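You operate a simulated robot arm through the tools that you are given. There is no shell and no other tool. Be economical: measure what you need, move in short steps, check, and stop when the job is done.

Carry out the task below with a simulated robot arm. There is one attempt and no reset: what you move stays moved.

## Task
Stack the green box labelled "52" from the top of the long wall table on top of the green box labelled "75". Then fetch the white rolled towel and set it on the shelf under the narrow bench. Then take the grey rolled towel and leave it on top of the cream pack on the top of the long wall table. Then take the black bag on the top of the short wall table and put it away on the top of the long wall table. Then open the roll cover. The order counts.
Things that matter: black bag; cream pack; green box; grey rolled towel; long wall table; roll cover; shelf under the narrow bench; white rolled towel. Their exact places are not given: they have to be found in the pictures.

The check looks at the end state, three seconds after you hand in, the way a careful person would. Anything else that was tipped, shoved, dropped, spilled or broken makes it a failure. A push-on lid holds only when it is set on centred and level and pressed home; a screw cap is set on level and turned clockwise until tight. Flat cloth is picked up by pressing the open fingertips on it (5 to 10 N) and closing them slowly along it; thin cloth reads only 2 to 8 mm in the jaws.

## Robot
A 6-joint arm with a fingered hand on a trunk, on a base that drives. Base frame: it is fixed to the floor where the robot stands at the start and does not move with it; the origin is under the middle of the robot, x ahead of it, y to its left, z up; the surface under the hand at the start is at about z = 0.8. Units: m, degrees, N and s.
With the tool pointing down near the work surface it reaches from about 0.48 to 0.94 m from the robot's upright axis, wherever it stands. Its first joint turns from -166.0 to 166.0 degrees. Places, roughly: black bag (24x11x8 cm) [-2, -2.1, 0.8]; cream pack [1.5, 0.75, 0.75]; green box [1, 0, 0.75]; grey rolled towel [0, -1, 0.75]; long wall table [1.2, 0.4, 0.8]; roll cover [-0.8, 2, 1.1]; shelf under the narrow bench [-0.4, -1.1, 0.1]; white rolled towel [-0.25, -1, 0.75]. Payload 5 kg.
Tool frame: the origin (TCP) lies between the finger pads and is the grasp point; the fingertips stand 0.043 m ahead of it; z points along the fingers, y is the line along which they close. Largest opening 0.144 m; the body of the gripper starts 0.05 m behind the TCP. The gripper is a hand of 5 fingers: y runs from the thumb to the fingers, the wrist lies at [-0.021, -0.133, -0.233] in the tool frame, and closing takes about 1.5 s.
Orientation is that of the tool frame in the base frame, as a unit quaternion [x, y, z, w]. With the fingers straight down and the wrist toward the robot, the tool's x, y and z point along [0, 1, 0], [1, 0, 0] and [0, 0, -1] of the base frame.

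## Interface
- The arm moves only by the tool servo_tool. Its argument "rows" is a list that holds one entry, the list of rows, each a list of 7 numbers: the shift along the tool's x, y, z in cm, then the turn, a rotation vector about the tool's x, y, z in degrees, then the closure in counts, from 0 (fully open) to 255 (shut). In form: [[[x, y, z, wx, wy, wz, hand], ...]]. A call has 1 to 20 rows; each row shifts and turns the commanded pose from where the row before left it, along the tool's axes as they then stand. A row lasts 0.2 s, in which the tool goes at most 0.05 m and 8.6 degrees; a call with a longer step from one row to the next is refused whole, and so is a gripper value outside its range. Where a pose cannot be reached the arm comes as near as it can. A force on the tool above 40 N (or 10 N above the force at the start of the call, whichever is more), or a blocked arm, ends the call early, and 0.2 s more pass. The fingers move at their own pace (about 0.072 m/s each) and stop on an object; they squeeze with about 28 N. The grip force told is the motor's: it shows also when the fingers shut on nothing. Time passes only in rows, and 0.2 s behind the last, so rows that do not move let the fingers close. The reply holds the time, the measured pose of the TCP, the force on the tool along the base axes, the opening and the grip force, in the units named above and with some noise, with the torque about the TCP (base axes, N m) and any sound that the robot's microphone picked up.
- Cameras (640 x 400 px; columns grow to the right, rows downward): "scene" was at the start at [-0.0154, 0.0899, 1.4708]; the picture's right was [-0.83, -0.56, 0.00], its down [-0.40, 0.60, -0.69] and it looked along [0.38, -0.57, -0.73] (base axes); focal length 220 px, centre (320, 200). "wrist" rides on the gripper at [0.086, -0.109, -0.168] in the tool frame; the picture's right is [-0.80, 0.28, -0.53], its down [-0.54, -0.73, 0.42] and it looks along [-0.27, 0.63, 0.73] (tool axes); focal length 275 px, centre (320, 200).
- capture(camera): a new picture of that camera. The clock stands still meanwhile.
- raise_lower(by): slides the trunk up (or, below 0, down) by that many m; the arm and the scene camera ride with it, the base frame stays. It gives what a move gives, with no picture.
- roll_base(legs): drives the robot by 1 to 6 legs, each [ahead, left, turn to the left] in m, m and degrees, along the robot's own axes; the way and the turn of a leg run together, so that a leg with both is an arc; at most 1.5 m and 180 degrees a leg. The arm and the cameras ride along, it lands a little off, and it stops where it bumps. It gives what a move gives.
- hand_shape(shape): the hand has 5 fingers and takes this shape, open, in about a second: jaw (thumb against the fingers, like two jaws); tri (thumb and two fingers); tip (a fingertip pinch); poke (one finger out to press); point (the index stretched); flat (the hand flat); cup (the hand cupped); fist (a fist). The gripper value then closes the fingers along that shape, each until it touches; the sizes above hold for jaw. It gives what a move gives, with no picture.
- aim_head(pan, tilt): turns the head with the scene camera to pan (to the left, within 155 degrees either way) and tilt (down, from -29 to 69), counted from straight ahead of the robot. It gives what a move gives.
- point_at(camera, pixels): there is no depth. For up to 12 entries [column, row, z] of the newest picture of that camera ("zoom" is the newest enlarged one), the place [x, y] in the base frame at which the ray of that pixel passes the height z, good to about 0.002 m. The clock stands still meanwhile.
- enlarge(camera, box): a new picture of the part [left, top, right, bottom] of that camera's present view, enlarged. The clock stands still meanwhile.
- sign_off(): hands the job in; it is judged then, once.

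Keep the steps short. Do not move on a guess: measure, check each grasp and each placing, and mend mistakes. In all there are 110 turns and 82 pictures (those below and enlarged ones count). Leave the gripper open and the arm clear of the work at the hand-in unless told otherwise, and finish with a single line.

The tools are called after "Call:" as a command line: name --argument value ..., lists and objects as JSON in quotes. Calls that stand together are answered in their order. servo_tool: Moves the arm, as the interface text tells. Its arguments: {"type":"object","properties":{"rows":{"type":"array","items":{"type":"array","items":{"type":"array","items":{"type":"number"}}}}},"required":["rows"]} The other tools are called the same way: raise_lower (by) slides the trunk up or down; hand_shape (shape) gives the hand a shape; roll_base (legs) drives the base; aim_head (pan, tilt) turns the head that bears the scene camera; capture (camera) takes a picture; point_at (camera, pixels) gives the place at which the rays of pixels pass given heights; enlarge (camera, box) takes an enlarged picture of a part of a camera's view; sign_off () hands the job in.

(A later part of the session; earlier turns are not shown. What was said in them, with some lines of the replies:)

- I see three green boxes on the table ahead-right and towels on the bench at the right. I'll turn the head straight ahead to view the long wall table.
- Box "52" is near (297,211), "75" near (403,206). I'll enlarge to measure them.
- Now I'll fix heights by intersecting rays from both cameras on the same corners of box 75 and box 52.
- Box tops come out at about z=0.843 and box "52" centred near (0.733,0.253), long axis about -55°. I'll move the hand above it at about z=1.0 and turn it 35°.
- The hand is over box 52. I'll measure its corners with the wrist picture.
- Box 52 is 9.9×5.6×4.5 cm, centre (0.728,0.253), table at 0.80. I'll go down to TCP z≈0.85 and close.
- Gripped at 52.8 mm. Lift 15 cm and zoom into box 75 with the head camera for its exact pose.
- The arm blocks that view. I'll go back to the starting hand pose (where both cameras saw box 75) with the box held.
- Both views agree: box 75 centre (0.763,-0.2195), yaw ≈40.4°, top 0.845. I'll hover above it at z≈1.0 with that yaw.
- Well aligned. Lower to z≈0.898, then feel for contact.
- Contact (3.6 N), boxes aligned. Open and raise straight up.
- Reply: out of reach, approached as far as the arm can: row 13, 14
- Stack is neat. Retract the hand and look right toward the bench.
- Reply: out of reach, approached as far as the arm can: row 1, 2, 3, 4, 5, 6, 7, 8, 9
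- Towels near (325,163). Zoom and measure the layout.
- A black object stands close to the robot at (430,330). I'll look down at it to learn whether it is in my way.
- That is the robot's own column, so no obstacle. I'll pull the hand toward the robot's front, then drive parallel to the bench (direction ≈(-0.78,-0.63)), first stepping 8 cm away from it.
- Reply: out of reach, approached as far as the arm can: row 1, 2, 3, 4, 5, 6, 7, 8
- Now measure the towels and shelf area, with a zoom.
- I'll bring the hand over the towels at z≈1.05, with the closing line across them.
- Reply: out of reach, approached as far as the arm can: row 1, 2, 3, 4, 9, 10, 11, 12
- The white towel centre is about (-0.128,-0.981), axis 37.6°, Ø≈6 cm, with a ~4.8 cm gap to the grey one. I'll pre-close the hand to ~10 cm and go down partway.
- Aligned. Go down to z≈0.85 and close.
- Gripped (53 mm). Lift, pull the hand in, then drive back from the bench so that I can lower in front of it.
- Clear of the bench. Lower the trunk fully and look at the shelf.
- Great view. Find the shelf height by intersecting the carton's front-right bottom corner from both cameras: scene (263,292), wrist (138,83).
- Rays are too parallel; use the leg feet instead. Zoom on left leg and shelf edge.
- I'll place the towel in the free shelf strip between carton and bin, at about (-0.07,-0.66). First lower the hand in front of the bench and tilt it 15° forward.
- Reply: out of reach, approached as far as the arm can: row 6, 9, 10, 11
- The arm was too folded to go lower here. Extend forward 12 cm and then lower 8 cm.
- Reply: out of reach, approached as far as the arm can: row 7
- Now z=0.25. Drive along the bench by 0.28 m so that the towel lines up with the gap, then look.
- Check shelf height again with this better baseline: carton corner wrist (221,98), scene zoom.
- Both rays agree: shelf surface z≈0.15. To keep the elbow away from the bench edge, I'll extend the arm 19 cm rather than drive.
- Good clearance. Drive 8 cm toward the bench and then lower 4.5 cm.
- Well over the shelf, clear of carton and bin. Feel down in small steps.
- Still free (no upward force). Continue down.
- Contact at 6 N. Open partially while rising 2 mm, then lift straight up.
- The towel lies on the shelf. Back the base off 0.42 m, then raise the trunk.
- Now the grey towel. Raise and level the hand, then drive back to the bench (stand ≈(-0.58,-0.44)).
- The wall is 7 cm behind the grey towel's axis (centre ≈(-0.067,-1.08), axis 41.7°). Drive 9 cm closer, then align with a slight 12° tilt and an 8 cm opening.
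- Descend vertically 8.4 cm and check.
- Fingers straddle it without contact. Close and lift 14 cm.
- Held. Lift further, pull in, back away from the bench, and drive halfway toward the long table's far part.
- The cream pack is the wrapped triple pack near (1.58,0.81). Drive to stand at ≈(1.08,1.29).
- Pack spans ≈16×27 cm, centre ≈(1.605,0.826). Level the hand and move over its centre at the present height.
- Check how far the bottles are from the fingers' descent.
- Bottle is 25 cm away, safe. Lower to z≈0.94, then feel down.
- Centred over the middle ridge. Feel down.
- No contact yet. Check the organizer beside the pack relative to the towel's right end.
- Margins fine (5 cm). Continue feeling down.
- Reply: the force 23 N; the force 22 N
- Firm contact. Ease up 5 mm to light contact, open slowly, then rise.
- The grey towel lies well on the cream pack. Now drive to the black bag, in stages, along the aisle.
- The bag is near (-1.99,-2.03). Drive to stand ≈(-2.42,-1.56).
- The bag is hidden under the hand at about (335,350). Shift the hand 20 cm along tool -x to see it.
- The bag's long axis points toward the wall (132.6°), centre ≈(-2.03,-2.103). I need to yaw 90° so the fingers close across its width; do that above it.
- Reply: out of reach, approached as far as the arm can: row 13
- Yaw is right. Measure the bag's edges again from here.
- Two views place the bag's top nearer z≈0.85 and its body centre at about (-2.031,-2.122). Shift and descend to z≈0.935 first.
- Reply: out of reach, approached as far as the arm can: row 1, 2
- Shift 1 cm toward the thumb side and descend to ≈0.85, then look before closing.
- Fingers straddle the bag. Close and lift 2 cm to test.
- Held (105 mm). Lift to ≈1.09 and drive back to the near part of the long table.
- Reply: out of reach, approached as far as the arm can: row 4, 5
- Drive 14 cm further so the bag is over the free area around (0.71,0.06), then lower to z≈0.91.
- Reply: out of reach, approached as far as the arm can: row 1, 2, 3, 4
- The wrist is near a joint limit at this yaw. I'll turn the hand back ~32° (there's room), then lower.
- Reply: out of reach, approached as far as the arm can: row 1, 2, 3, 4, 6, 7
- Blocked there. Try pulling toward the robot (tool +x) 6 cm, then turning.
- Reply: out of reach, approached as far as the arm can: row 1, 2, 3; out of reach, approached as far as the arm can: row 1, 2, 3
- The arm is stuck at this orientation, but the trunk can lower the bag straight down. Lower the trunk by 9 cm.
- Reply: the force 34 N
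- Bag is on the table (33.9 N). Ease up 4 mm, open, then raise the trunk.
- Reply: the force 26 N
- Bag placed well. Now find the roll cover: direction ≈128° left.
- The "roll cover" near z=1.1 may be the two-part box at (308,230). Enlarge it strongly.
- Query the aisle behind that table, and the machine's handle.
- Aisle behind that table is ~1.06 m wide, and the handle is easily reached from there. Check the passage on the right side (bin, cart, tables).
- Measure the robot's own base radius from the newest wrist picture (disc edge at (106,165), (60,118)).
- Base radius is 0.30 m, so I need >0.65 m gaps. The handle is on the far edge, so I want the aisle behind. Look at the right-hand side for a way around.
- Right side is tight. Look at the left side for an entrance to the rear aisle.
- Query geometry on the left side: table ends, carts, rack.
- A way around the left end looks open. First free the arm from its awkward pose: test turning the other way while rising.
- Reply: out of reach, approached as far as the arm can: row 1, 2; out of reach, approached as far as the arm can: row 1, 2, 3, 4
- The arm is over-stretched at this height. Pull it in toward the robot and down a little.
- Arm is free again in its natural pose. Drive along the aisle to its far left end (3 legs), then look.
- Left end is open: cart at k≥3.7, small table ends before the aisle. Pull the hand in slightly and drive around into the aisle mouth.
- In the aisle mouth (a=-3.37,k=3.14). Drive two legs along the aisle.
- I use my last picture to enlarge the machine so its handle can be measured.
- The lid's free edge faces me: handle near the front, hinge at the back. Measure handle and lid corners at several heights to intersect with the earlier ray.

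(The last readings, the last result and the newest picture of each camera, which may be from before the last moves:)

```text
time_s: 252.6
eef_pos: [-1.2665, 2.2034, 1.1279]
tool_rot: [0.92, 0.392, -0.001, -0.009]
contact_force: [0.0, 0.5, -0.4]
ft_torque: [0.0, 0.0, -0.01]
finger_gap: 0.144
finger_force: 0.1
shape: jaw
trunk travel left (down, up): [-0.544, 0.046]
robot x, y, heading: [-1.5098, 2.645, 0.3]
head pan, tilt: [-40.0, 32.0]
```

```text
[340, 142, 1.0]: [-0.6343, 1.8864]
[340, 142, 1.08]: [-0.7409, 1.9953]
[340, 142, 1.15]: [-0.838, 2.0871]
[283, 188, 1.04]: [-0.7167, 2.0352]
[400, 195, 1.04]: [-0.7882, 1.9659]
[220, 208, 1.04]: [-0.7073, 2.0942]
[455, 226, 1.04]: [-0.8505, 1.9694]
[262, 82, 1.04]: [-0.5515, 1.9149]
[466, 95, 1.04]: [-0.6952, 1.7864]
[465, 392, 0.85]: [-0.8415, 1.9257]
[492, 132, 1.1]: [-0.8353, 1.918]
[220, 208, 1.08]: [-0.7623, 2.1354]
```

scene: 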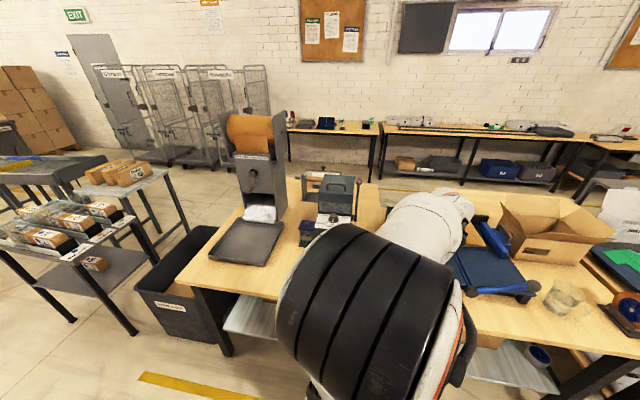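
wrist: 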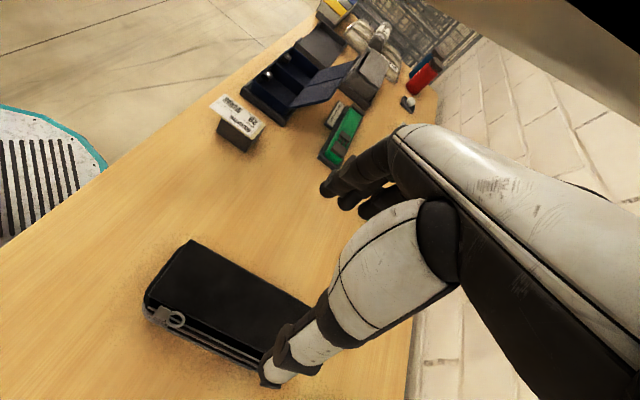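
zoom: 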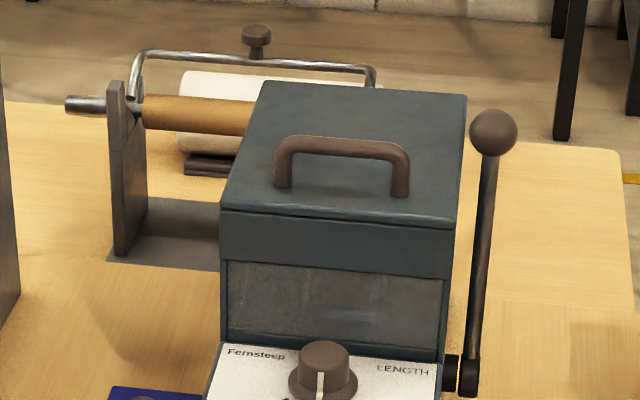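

The handle bar is at about (-0.789,2.041), top z≈1.114, 3–4 cm above the lid, with the hinge at the far side. Drive to face it from behind the table and raise the trunk to its limit.

Call:
roll_base --legs '[[0.2, 0.006, -0.3]]'

Call:
raise_lower --by 0.045

Call:
servo_tool --rows '[[[0, 0, 0, 0, 0, 5.7, 0], [0, 0, -2, 0, 0, 0, 100], [0, 0, 0, 0, 0, 0, 100], [0, 0, 0, 0, 0, 0, 100]]]'

```text
time_s: 254.2
eef_pos: [-1.068, 2.2073, 1.1266]
tool_rot: [0.921, 0.39, -0.001, -0.01]
contact_force: [0.0, -0.5, 0.8]
ft_torque: [0.04, 0.03, 0.02]
finger_gap: 0.1439
finger_force: 0.1
shape: jaw
trunk travel left (down, up): [-0.544, 0.046]
robot x, y, heading: [-1.3084, 2.6482, -0.2]
head pan, tilt: [-40.0, 32.0]
```

```text
time_s: 255.1
eef_pos: [-1.0686, 2.2072, 1.1722]
tool_rot: [0.921, 0.39, -0.001, -0.01]
contact_force: [0.3, -0.8, 0.1]
ft_torque: [0.06, -0.03, -0.01]
finger_gap: 0.144
finger_force: 0.0
shape: jaw
trunk travel left (down, up): [-0.589, 0.001]
robot x, y, heading: [-1.3063, 2.6492, -0.1]
head pan, tilt: [-40.0, 32.0]
```

```text
time_s: 256.1
eef_pos: [-1.0663, 2.207, 1.1915]
tool_rot: [0.939, 0.343, -0.001, -0.01]
contact_force: [0.6, -0.3, -0.4]
ft_torque: [0.03, -0.01, 0.01]
finger_gap: 0.0881
finger_force: 0.0
shape: jaw
trunk travel left (down, up): [-0.589, 0.001]
robot x, y, heading: [-1.3101, 2.6507, -0.4]
head pan, tilt: [-40.0, 32.0]
```

Aligned with the lid. Move over the bar, descend so that the tips are ~1.5 cm above the lid, and close on the bar.

Call:
servo_tool --rows '[[[1.32, 3.82, 0, 0, 0, 0, 100], [1.32, 3.82, 0, 0, 0, 0, 100], [1.32, 3.82, 0, 0, 0, 0, 100], [1.32, 3.82, 0, 0, 0, 0, 100], [1.32, 3.82, 0, 0, 0, 0, 100], [1.32, 3.82, 0, 0, 0, 0, 100], [1.32, 3.82, 0, 0, 0, 0, 100], [1.32, 3.82, 0, 0, 0, 0, 100], [0, 0, 0, 0, 0, 0, 100]]]'

Call:
servo_tool --rows '[[[0, 0, 2, 0, 0, 0, 100], [0, 0, 2, 0, 0, 0, 100], [0, 0, 1.2, 0, 0, 0, 100], [0, 0, 0.9, 0, 0, 0, 100], [0, 0, 0, 0, 0, 0, 100]]]'

Call:
servo_tool --rows '[[[0, 0, 0, 0, 0, 0, 255], [0, 0, 0, 0, 0, 0, 255], [0, 0, 0, 0, 0, 0, 255], [0, 0, 0, 0, 0, 0, 255], [0, 0, 0, 0, 0, 0, 255], [0, 0, 0, 0, 0, 0, 255], [0, 0, 0, 0, 0, 0, 255]]]'

```text
time_s: 258.1
eef_pos: [-0.7895, 2.0409, 1.1892]
tool_rot: [0.939, 0.343, -0.001, -0.009]
contact_force: [-0.8, 0.6, -0.1]
ft_torque: [0.02, -0.01, 0.04]
finger_gap: 0.0879
finger_force: 0.1
shape: jaw
trunk travel left (down, up): [-0.589, 0.001]
robot x, y, heading: [-1.3085, 2.6511, -0.3]
head pan, tilt: [-40.0, 32.0]
```

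```text
time_s: 259.3
eef_pos: [-0.7918, 2.0424, 1.1267]
tool_rot: [0.939, 0.343, -0.001, -0.009]
contact_force: [0.3, 0.5, 5.3]
ft_torque: [-0.26, -0.19, 0.0]
finger_gap: 0.0878
finger_force: 0.1
shape: jaw
trunk travel left (down, up): [-0.589, 0.001]
robot x, y, heading: [-1.3123, 2.648, -0.5]
head pan, tilt: [-40.0, 32.0]
```

```text
time_s: 260.3
eef_pos: [-0.7981, 2.0499, 1.1288]
tool_rot: [0.94, 0.342, -0.001, -0.013]
contact_force: [-30.2, 34.9, 20.8]
ft_torque: [0.49, 0.26, 0.01]
finger_gap: 0.0144
finger_force: 28.3
shape: jaw
trunk travel left (down, up): [-0.589, 0.001]
robot x, y, heading: [-1.3082, 2.651, -0.1]
head pan, tilt: [-40.0, 32.0]
stopped in row 5: the force on the tool passed its limit at 44 N (the readings are from after the stop); the commanded pose is now the measured one
```

The bar is gripped (14 mm). Relieve the side force (1 cm toward me), then lift along the arc in stages.

Call:
servo_tool --rows '[[[0, -0.5, -0.3, 0, 0, 0, 255], [0, -0.4, -0.2, 0, 0, 0, 255], [0, 0, 0, 0, 0, 0, 255]]]'

Call:
servo_tool --rows '[[[0, 0.8, -1.7, 0, 0, 0, 255], [0, 0.8, -1.7, 0, 0, 0, 255], [0, 1.1, -1.6, 0, 0, 0, 255], [0, 1.1, -1.5, 0, 0, 0, 255], [0, 0, 0, 0, 0, 0, 255]]]'

```text
time_s: 261.1
eef_pos: [-0.8021, 2.0529, 1.1315]
tool_rot: [0.939, 0.343, -0.001, -0.013]
contact_force: [-21.5, 23.2, 11.9]
ft_torque: [0.48, 0.28, 0.03]
finger_gap: 0.0133
finger_force: 28.3
shape: jaw
trunk travel left (down, up): [-0.589, 0.001]
robot x, y, heading: [-1.3116, 2.652, 0.1]
head pan, tilt: [-40.0, 32.0]
```

```text
time_s: 262.3
eef_pos: [-0.7739, 2.0216, 1.1962]
tool_rot: [0.939, 0.343, -0.001, -0.012]
contact_force: [-10.8, 13.8, 18.1]
ft_torque: [0.15, -0.04, 0.01]
finger_gap: 0.0139
finger_force: 28.1
shape: jaw
trunk travel left (down, up): [-0.589, 0.001]
robot x, y, heading: [-1.3138, 2.6493, -0.0]
head pan, tilt: [-40.0, 32.0]
```

The lid is lifting; the force says my arc radius is a bit small. Continue with slightly more outward travel and begin tilting the hand forward for reach.

Call:
servo_tool --rows '[[[0, -0.3, -0.4, 0, 0, 0, 255], [0, 1.2, -1.4, -8, 0, 0, 255], [0, 1.48, -1.2, -8, 0, 0, 255], [0, 1.61, -0.89, -8, 0, 0, 255], [0, 1.72, -0.66, 0, 0, 0, 255], [0, 0, 0, 0, 0, 0, 255]]]'

```text
time_s: 263.4
eef_pos: [-0.7489, 1.9912, 1.2232]
tool_rot: [0.925, 0.337, 0.066, 0.165]
contact_force: [2.6, -3.5, -17.0]
ft_torque: [0.35, 0.26, 0.04]
finger_gap: 0.014
finger_force: 28.3
shape: jaw
trunk travel left (down, up): [-0.589, 0.001]
robot x, y, heading: [-1.3084, 2.6501, -0.2]
head pan, tilt: [-40.0, 32.0]
stopped in row 5: the force on the tool passed its limit at 44 N (the readings are from after the stop); the commanded pose is now the measured one
```

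Lid is about 35–40° up. Continue forward along the arc, in two calls.

Call:
servo_tool --rows '[[[0, 2.28, -0.13, -8, 0, 0, 255], [0, 2.18, 0.37, -8, 0, 0, 255], [0, 1.99, 0.83, 0, 0, 0, 255], [0, 0, 0, 0, 0, 0, 255]]]'

Call:
servo_tool --rows '[[[0, 2.04, 1.11, -6, 0, 0, 255], [0, 1.78, 1.46, 0, 0, 0, 255], [0, 1.58, 1.69, 0, 0, 0, 255], [0, 0, 0, 0, 0, 0, 255]]]'

```text
time_s: 264.4
eef_pos: [-0.7159, 1.9538, 1.2462]
tool_rot: [0.9, 0.336, 0.106, 0.257]
contact_force: [-15.4, -1.1, -5.6]
ft_torque: [1.67, 1.41, 0.27]
finger_gap: 0.0123
finger_force: 28.6
shape: jaw
out of reach, approached as far as the arm can: row 2
trunk travel left (down, up): [-0.589, 0.001]
robot x, y, heading: [-1.3094, 2.65, -0.5]
head pan, tilt: [-40.0, 32.0]
```

```text
time_s: 265.1
eef_pos: [-0.6934, 1.9315, 1.2603]
tool_rot: [0.888, 0.335, 0.12, 0.29]
contact_force: [-18.9, 9.2, 15.8]
ft_torque: [3.2, 2.59, -0.03]
finger_gap: 0.0125
finger_force: 27.8
shape: jaw
out of reach, approached as far as the arm can: row 1
trunk travel left (down, up): [-0.589, 0.001]
robot x, y, heading: [-1.3092, 2.651, -0.2]
head pan, tilt: [-40.0, 32.0]
stopped in row 3: the force on the tool passed its limit at 47 N (the readings are from after the stop); the commanded pose is now the measured one
```

The lid is at about 60°, and the arm is near its reach. Use the base: drive 7 cm straight toward the lid, carrying the handle on.

Call:
roll_base --legs '[[0.045, -0.053, 0]]'

Call:
servo_tool --rows '[[[0, 0, 0, 4, 0, 0, 255], [0, 0, 0, 0, 0, 0, 255]]]'

```text
time_s: 265.9
eef_pos: [-0.6789, 1.9122, 1.2673]
tool_rot: [0.887, 0.334, 0.122, 0.294]
contact_force: [-13.5, 11.1, 9.3]
ft_torque: [3.49, 2.84, -0.23]
finger_gap: 0.0119
finger_force: 28.3
shape: jaw
trunk travel left (down, up): [-0.589, 0.001]
robot x, y, heading: [-1.2983, 2.6314, -0.3]
head pan, tilt: [-40.0, 32.0]
stopped in leg 1: the force on the tool passed its limit at 45 N (the readings are from after the stop); the commanded pose is now the measured one
```

```text
time_s: 266.5
eef_pos: [-0.6761, 1.9133, 1.2679]
tool_rot: [0.89, 0.34, 0.119, 0.28]
contact_force: [-18.2, 6.1, 5.2]
ft_torque: [3.02, 2.36, -0.02]
finger_gap: 0.0118
finger_force: 28.2
shape: jaw
out of reach, approached as far as the arm can: row 1
trunk travel left (down, up): [-0.589, 0.001]
robot x, y, heading: [-1.2966, 2.6332, -0.5]
head pan, tilt: [-40.0, 32.0]
5 turns are left
```

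Loosen the grip so that the bar can turn between the fingers, then push on with the base and the arm.

Call:
servo_tool --rows '[[[0, 0, 0, 0, 0, 0, 175], [0, 0, 0, 0, 0, 0, 170], [0, 0, 0, 0, 0, 0, 170], [0, 0, 0, 0, 0, 0, 170]]]'

Call:
roll_base --legs '[[0.032, -0.038, 0]]'

Call:
servo_tool --rows '[[[0, 1.5, 1.1, 0, 0, 0, 170], [0, 1.5, 1.1, 0, 0, 0, 170], [0, 0, 0, 0, 0, 0, 170]]]'

```text
time_s: 267.5
eef_pos: [-0.6749, 1.9147, 1.2719]
tool_rot: [0.889, 0.341, 0.12, 0.282]
contact_force: [-9.4, 6.6, 26.6]
ft_torque: [1.98, 1.92, -0.05]
finger_gap: 0.051
finger_force: 0.0
shape: jaw
trunk travel left (down, up): [-0.589, 0.001]
robot x, y, heading: [-1.2967, 2.6314, -0.2]
head pan, tilt: [-40.0, 32.0]
```

```text
time_s: 268.4
eef_pos: [-0.655, 1.8909, 1.2772]
tool_rot: [0.888, 0.34, 0.121, 0.286]
contact_force: [-6.2, 3.6, 5.2]
ft_torque: [1.48, 1.45, -0.02]
finger_gap: 0.0728
finger_force: 0.0
shape: jaw
trunk travel left (down, up): [-0.589, 0.001]
robot x, y, heading: [-1.2766, 2.6107, -0.3]
head pan, tilt: [-40.0, 32.0]
stopped in leg 1: the force on the tool passed its limit at 45 N (the readings are from after the stop); the commanded pose is now the measured one
```

```text
time_s: 269.2
eef_pos: [-0.6333, 1.8639, 1.2834]
tool_rot: [0.886, 0.339, 0.123, 0.29]
contact_force: [-10.8, 5.8, 31.2]
ft_torque: [3.71, 3.32, 0.37]
finger_gap: 0.0833
finger_force: 0.1
shape: jaw
trunk travel left (down, up): [-0.589, 0.001]
robot x, y, heading: [-1.2768, 2.6088, -0.1]
head pan, tilt: [-40.0, 32.0]
4 turns are left
```

The handle is now past the hinge line (k≈1.83). Give one last small push, then open the hand fully and withdraw along the finger axis.

Call:
servo_tool --rows '[[[0, 1.2, 1.0, 0, 0, 0, 150], [0, 1.2, 1.0, 0, 0, 0, 120], [0, 0, 0, 0, 0, 0, 60]]]'

Call:
servo_tool --rows '[[[0, 0, 0, 0, 0, 0, 0], [0, 0, 0, 0, 0, 0, 0], [0, 0, 0, 0, 0, 0, 0], [0, 0, 0, 0, 0, 0, 0], [0, 0, -2, 0, 0, 0, 0], [0, 0, -3, 0, 0, 0, 0], [0, 0, -3, 0, 0, 0, 0], [0, 0, 0, 0, 0, 0, 0]]]'

```text
time_s: 269.8
eef_pos: [-0.6156, 1.84, 1.2837]
tool_rot: [0.888, 0.337, 0.121, 0.289]
contact_force: [-8.8, 5.4, 13.4]
ft_torque: [3.03, 2.83, 0.24]
finger_gap: 0.1007
finger_force: 0.2
shape: jaw
trunk travel left (down, up): [-0.589, 0.001]
robot x, y, heading: [-1.2751, 2.6112, -0.4]
head pan, tilt: [-40.0, 32.0]
stopped in row 2: the force on the tool passed its limit at 60 N (the readings are from after the stop); the commanded pose is now the measured one
```

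```text
time_s: 271.6
eef_pos: [-0.6463, 1.8766, 1.3437]
tool_rot: [0.888, 0.339, 0.121, 0.287]
contact_force: [0.6, 0.2, 0.0]
ft_torque: [-0.02, 0.02, -0.01]
finger_gap: 0.1438
finger_force: 0.0
shape: jaw
trunk travel left (down, up): [-0.589, 0.001]
robot x, y, heading: [-1.2776, 2.6122, -0.3]
head pan, tilt: [-40.0, 32.0]
3 turns are left
```

The hand is free. Without pictures, I'll verify by touch: come back over the edge, lower on my side of the lid with a closed hand, and push gently against its underside, then withdraw.

Call:
servo_tool --rows '[[[0, -3.21, -2.38, 0, 0, 0, 255], [0, -3.21, -2.38, 0, 0, 0, 255], [0, -3.21, -2.38, 0, 0, 0, 255], [0, 0, 0, 0, 0, 0, 255], [0, 0, 0, 0, 0, 0, 255], [0, -2.4, 3.2, 0, 0, 0, 255], [0, -2.4, 3.2, 0, 0, 0, 255], [0, -2.4, 3.2, 0, 0, 0, 255], [0, 0, 0, 0, 0, 0, 255]]]'

Call:
servo_tool --rows '[[[0, 1.6, 1.2, 0, 0, 0, 255], [0, 1.6, 1.2, 0, 0, 0, 255], [0, 1.6, 1.2, 0, 0, 0, 255], [0, 1.6, 1.2, 0, 0, 0, 255], [0, 1.6, 1.2, 0, 0, 0, 255], [0, 0, 0, 0, 0, 0, 255]]]'

```text
time_s: 273.3
eef_pos: [-0.725, 1.9636, 1.2766]
tool_rot: [0.876, 0.364, 0.096, 0.303]
contact_force: [-2.7, -0.5, 16.0]
ft_torque: [-0.37, -0.02, -0.06]
finger_gap: 0.0
finger_force: 27.7
shape: jaw
trunk travel left (down, up): [-0.589, 0.001]
robot x, y, heading: [-1.2765, 2.6087, -0.5]
head pan, tilt: [-40.0, 32.0]
stopped in row 8: the force on the tool passed its limit at 52 N (the readings are from after the stop); the commanded pose is now the measured one
```

```text
time_s: 274.5
eef_pos: [-0.6626, 1.8973, 1.2781]
tool_rot: [0.875, 0.363, 0.094, 0.305]
contact_force: [-14.3, 12.4, 9.4]
ft_torque: [0.19, 0.32, -0.16]
finger_gap: 0.0
finger_force: 27.0
shape: jaw
trunk travel left (down, up): [-0.589, 0.001]
robot x, y, heading: [-1.2763, 2.6082, -0.4]
head pan, tilt: [-40.0, 32.0]
stopped in row 6: the force on the tool passed its limit at 45 N (the readings are from after the stop); the commanded pose is now the measured one
2 turns are left
```

The lid's edge was felt standing up at about 70° or more, and it held there by itself. Withdraw straight up, then back, open the hand, and back off slightly.

Call:
servo_tool --rows '[[[0, 1.2, -1.6, 0, 0, 0, 255], [0, 1.5, -2.0, 0, 0, 0, 255], [0, 1.2, -1.6, 0, 0, 0, 255], [0, 0, 0, 0, 0, 0, 255], [0, -2.6, -1.9, 0, 0, 0, 255], [0, -2.6, -1.9, 0, 0, 0, 255], [0, -2.6, -1.9, 0, 0, 0, 255], [0, -2.6, -1.9, 0, 0, 0, 255], [0, -2.6, -1.9, 0, 0, 0, 255], [0, -2.6, -1.9, 0, 0, 0, 255], [0, -2.6, -1.9, 0, 0, 0, 255], [0, 0, 0, 0, 0, 0, 0], [0, 0, 0, 0, 0, 0, 0], [0, 0, 0, 0, 0, 0, 0], [0, 0, 0, 0, 0, 0, 0], [0, 0, 0, 0, 0, 0, 0]]]'

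Call:
roll_base --legs '[[-0.11, 0.13, 0]]'

```text
time_s: 277.9
eef_pos: [-0.8125, 2.0604, 1.3374]
tool_rot: [0.876, 0.365, 0.095, 0.301]
contact_force: [0.2, 0.2, -0.9]
ft_torque: [0.03, 0.0, -0.01]
finger_gap: 0.1438
finger_force: 0.1
shape: jaw
trunk travel left (down, up): [-0.589, 0.001]
robot x, y, heading: [-1.2778, 2.6095, -0.4]
head pan, tilt: [-40.0, 32.0]
```

```text
time_s: 279.4
eef_pos: [-0.9245, 2.19, 1.3369]
tool_rot: [0.877, 0.363, 0.093, 0.302]
contact_force: [-0.1, 0.5, 0.7]
ft_torque: [0.01, -0.02, -0.01]
finger_gap: 0.1439
finger_force: 0.0
shape: jaw
trunk travel left (down, up): [-0.589, 0.001]
robot x, y, heading: [-1.3902, 2.7416, -0.6]
head pan, tilt: [-40.0, 32.0]
1 turns are left
```

The hand is open and clear of the work, so I'm handing in.

Call:
sign_off

```text
The job is handed in.
```

All five steps were done in order; pictures confirmed the box stack, both towels and the bag, but I had none left for the roll cover, which I only felt standing about 70° open before I backed away.
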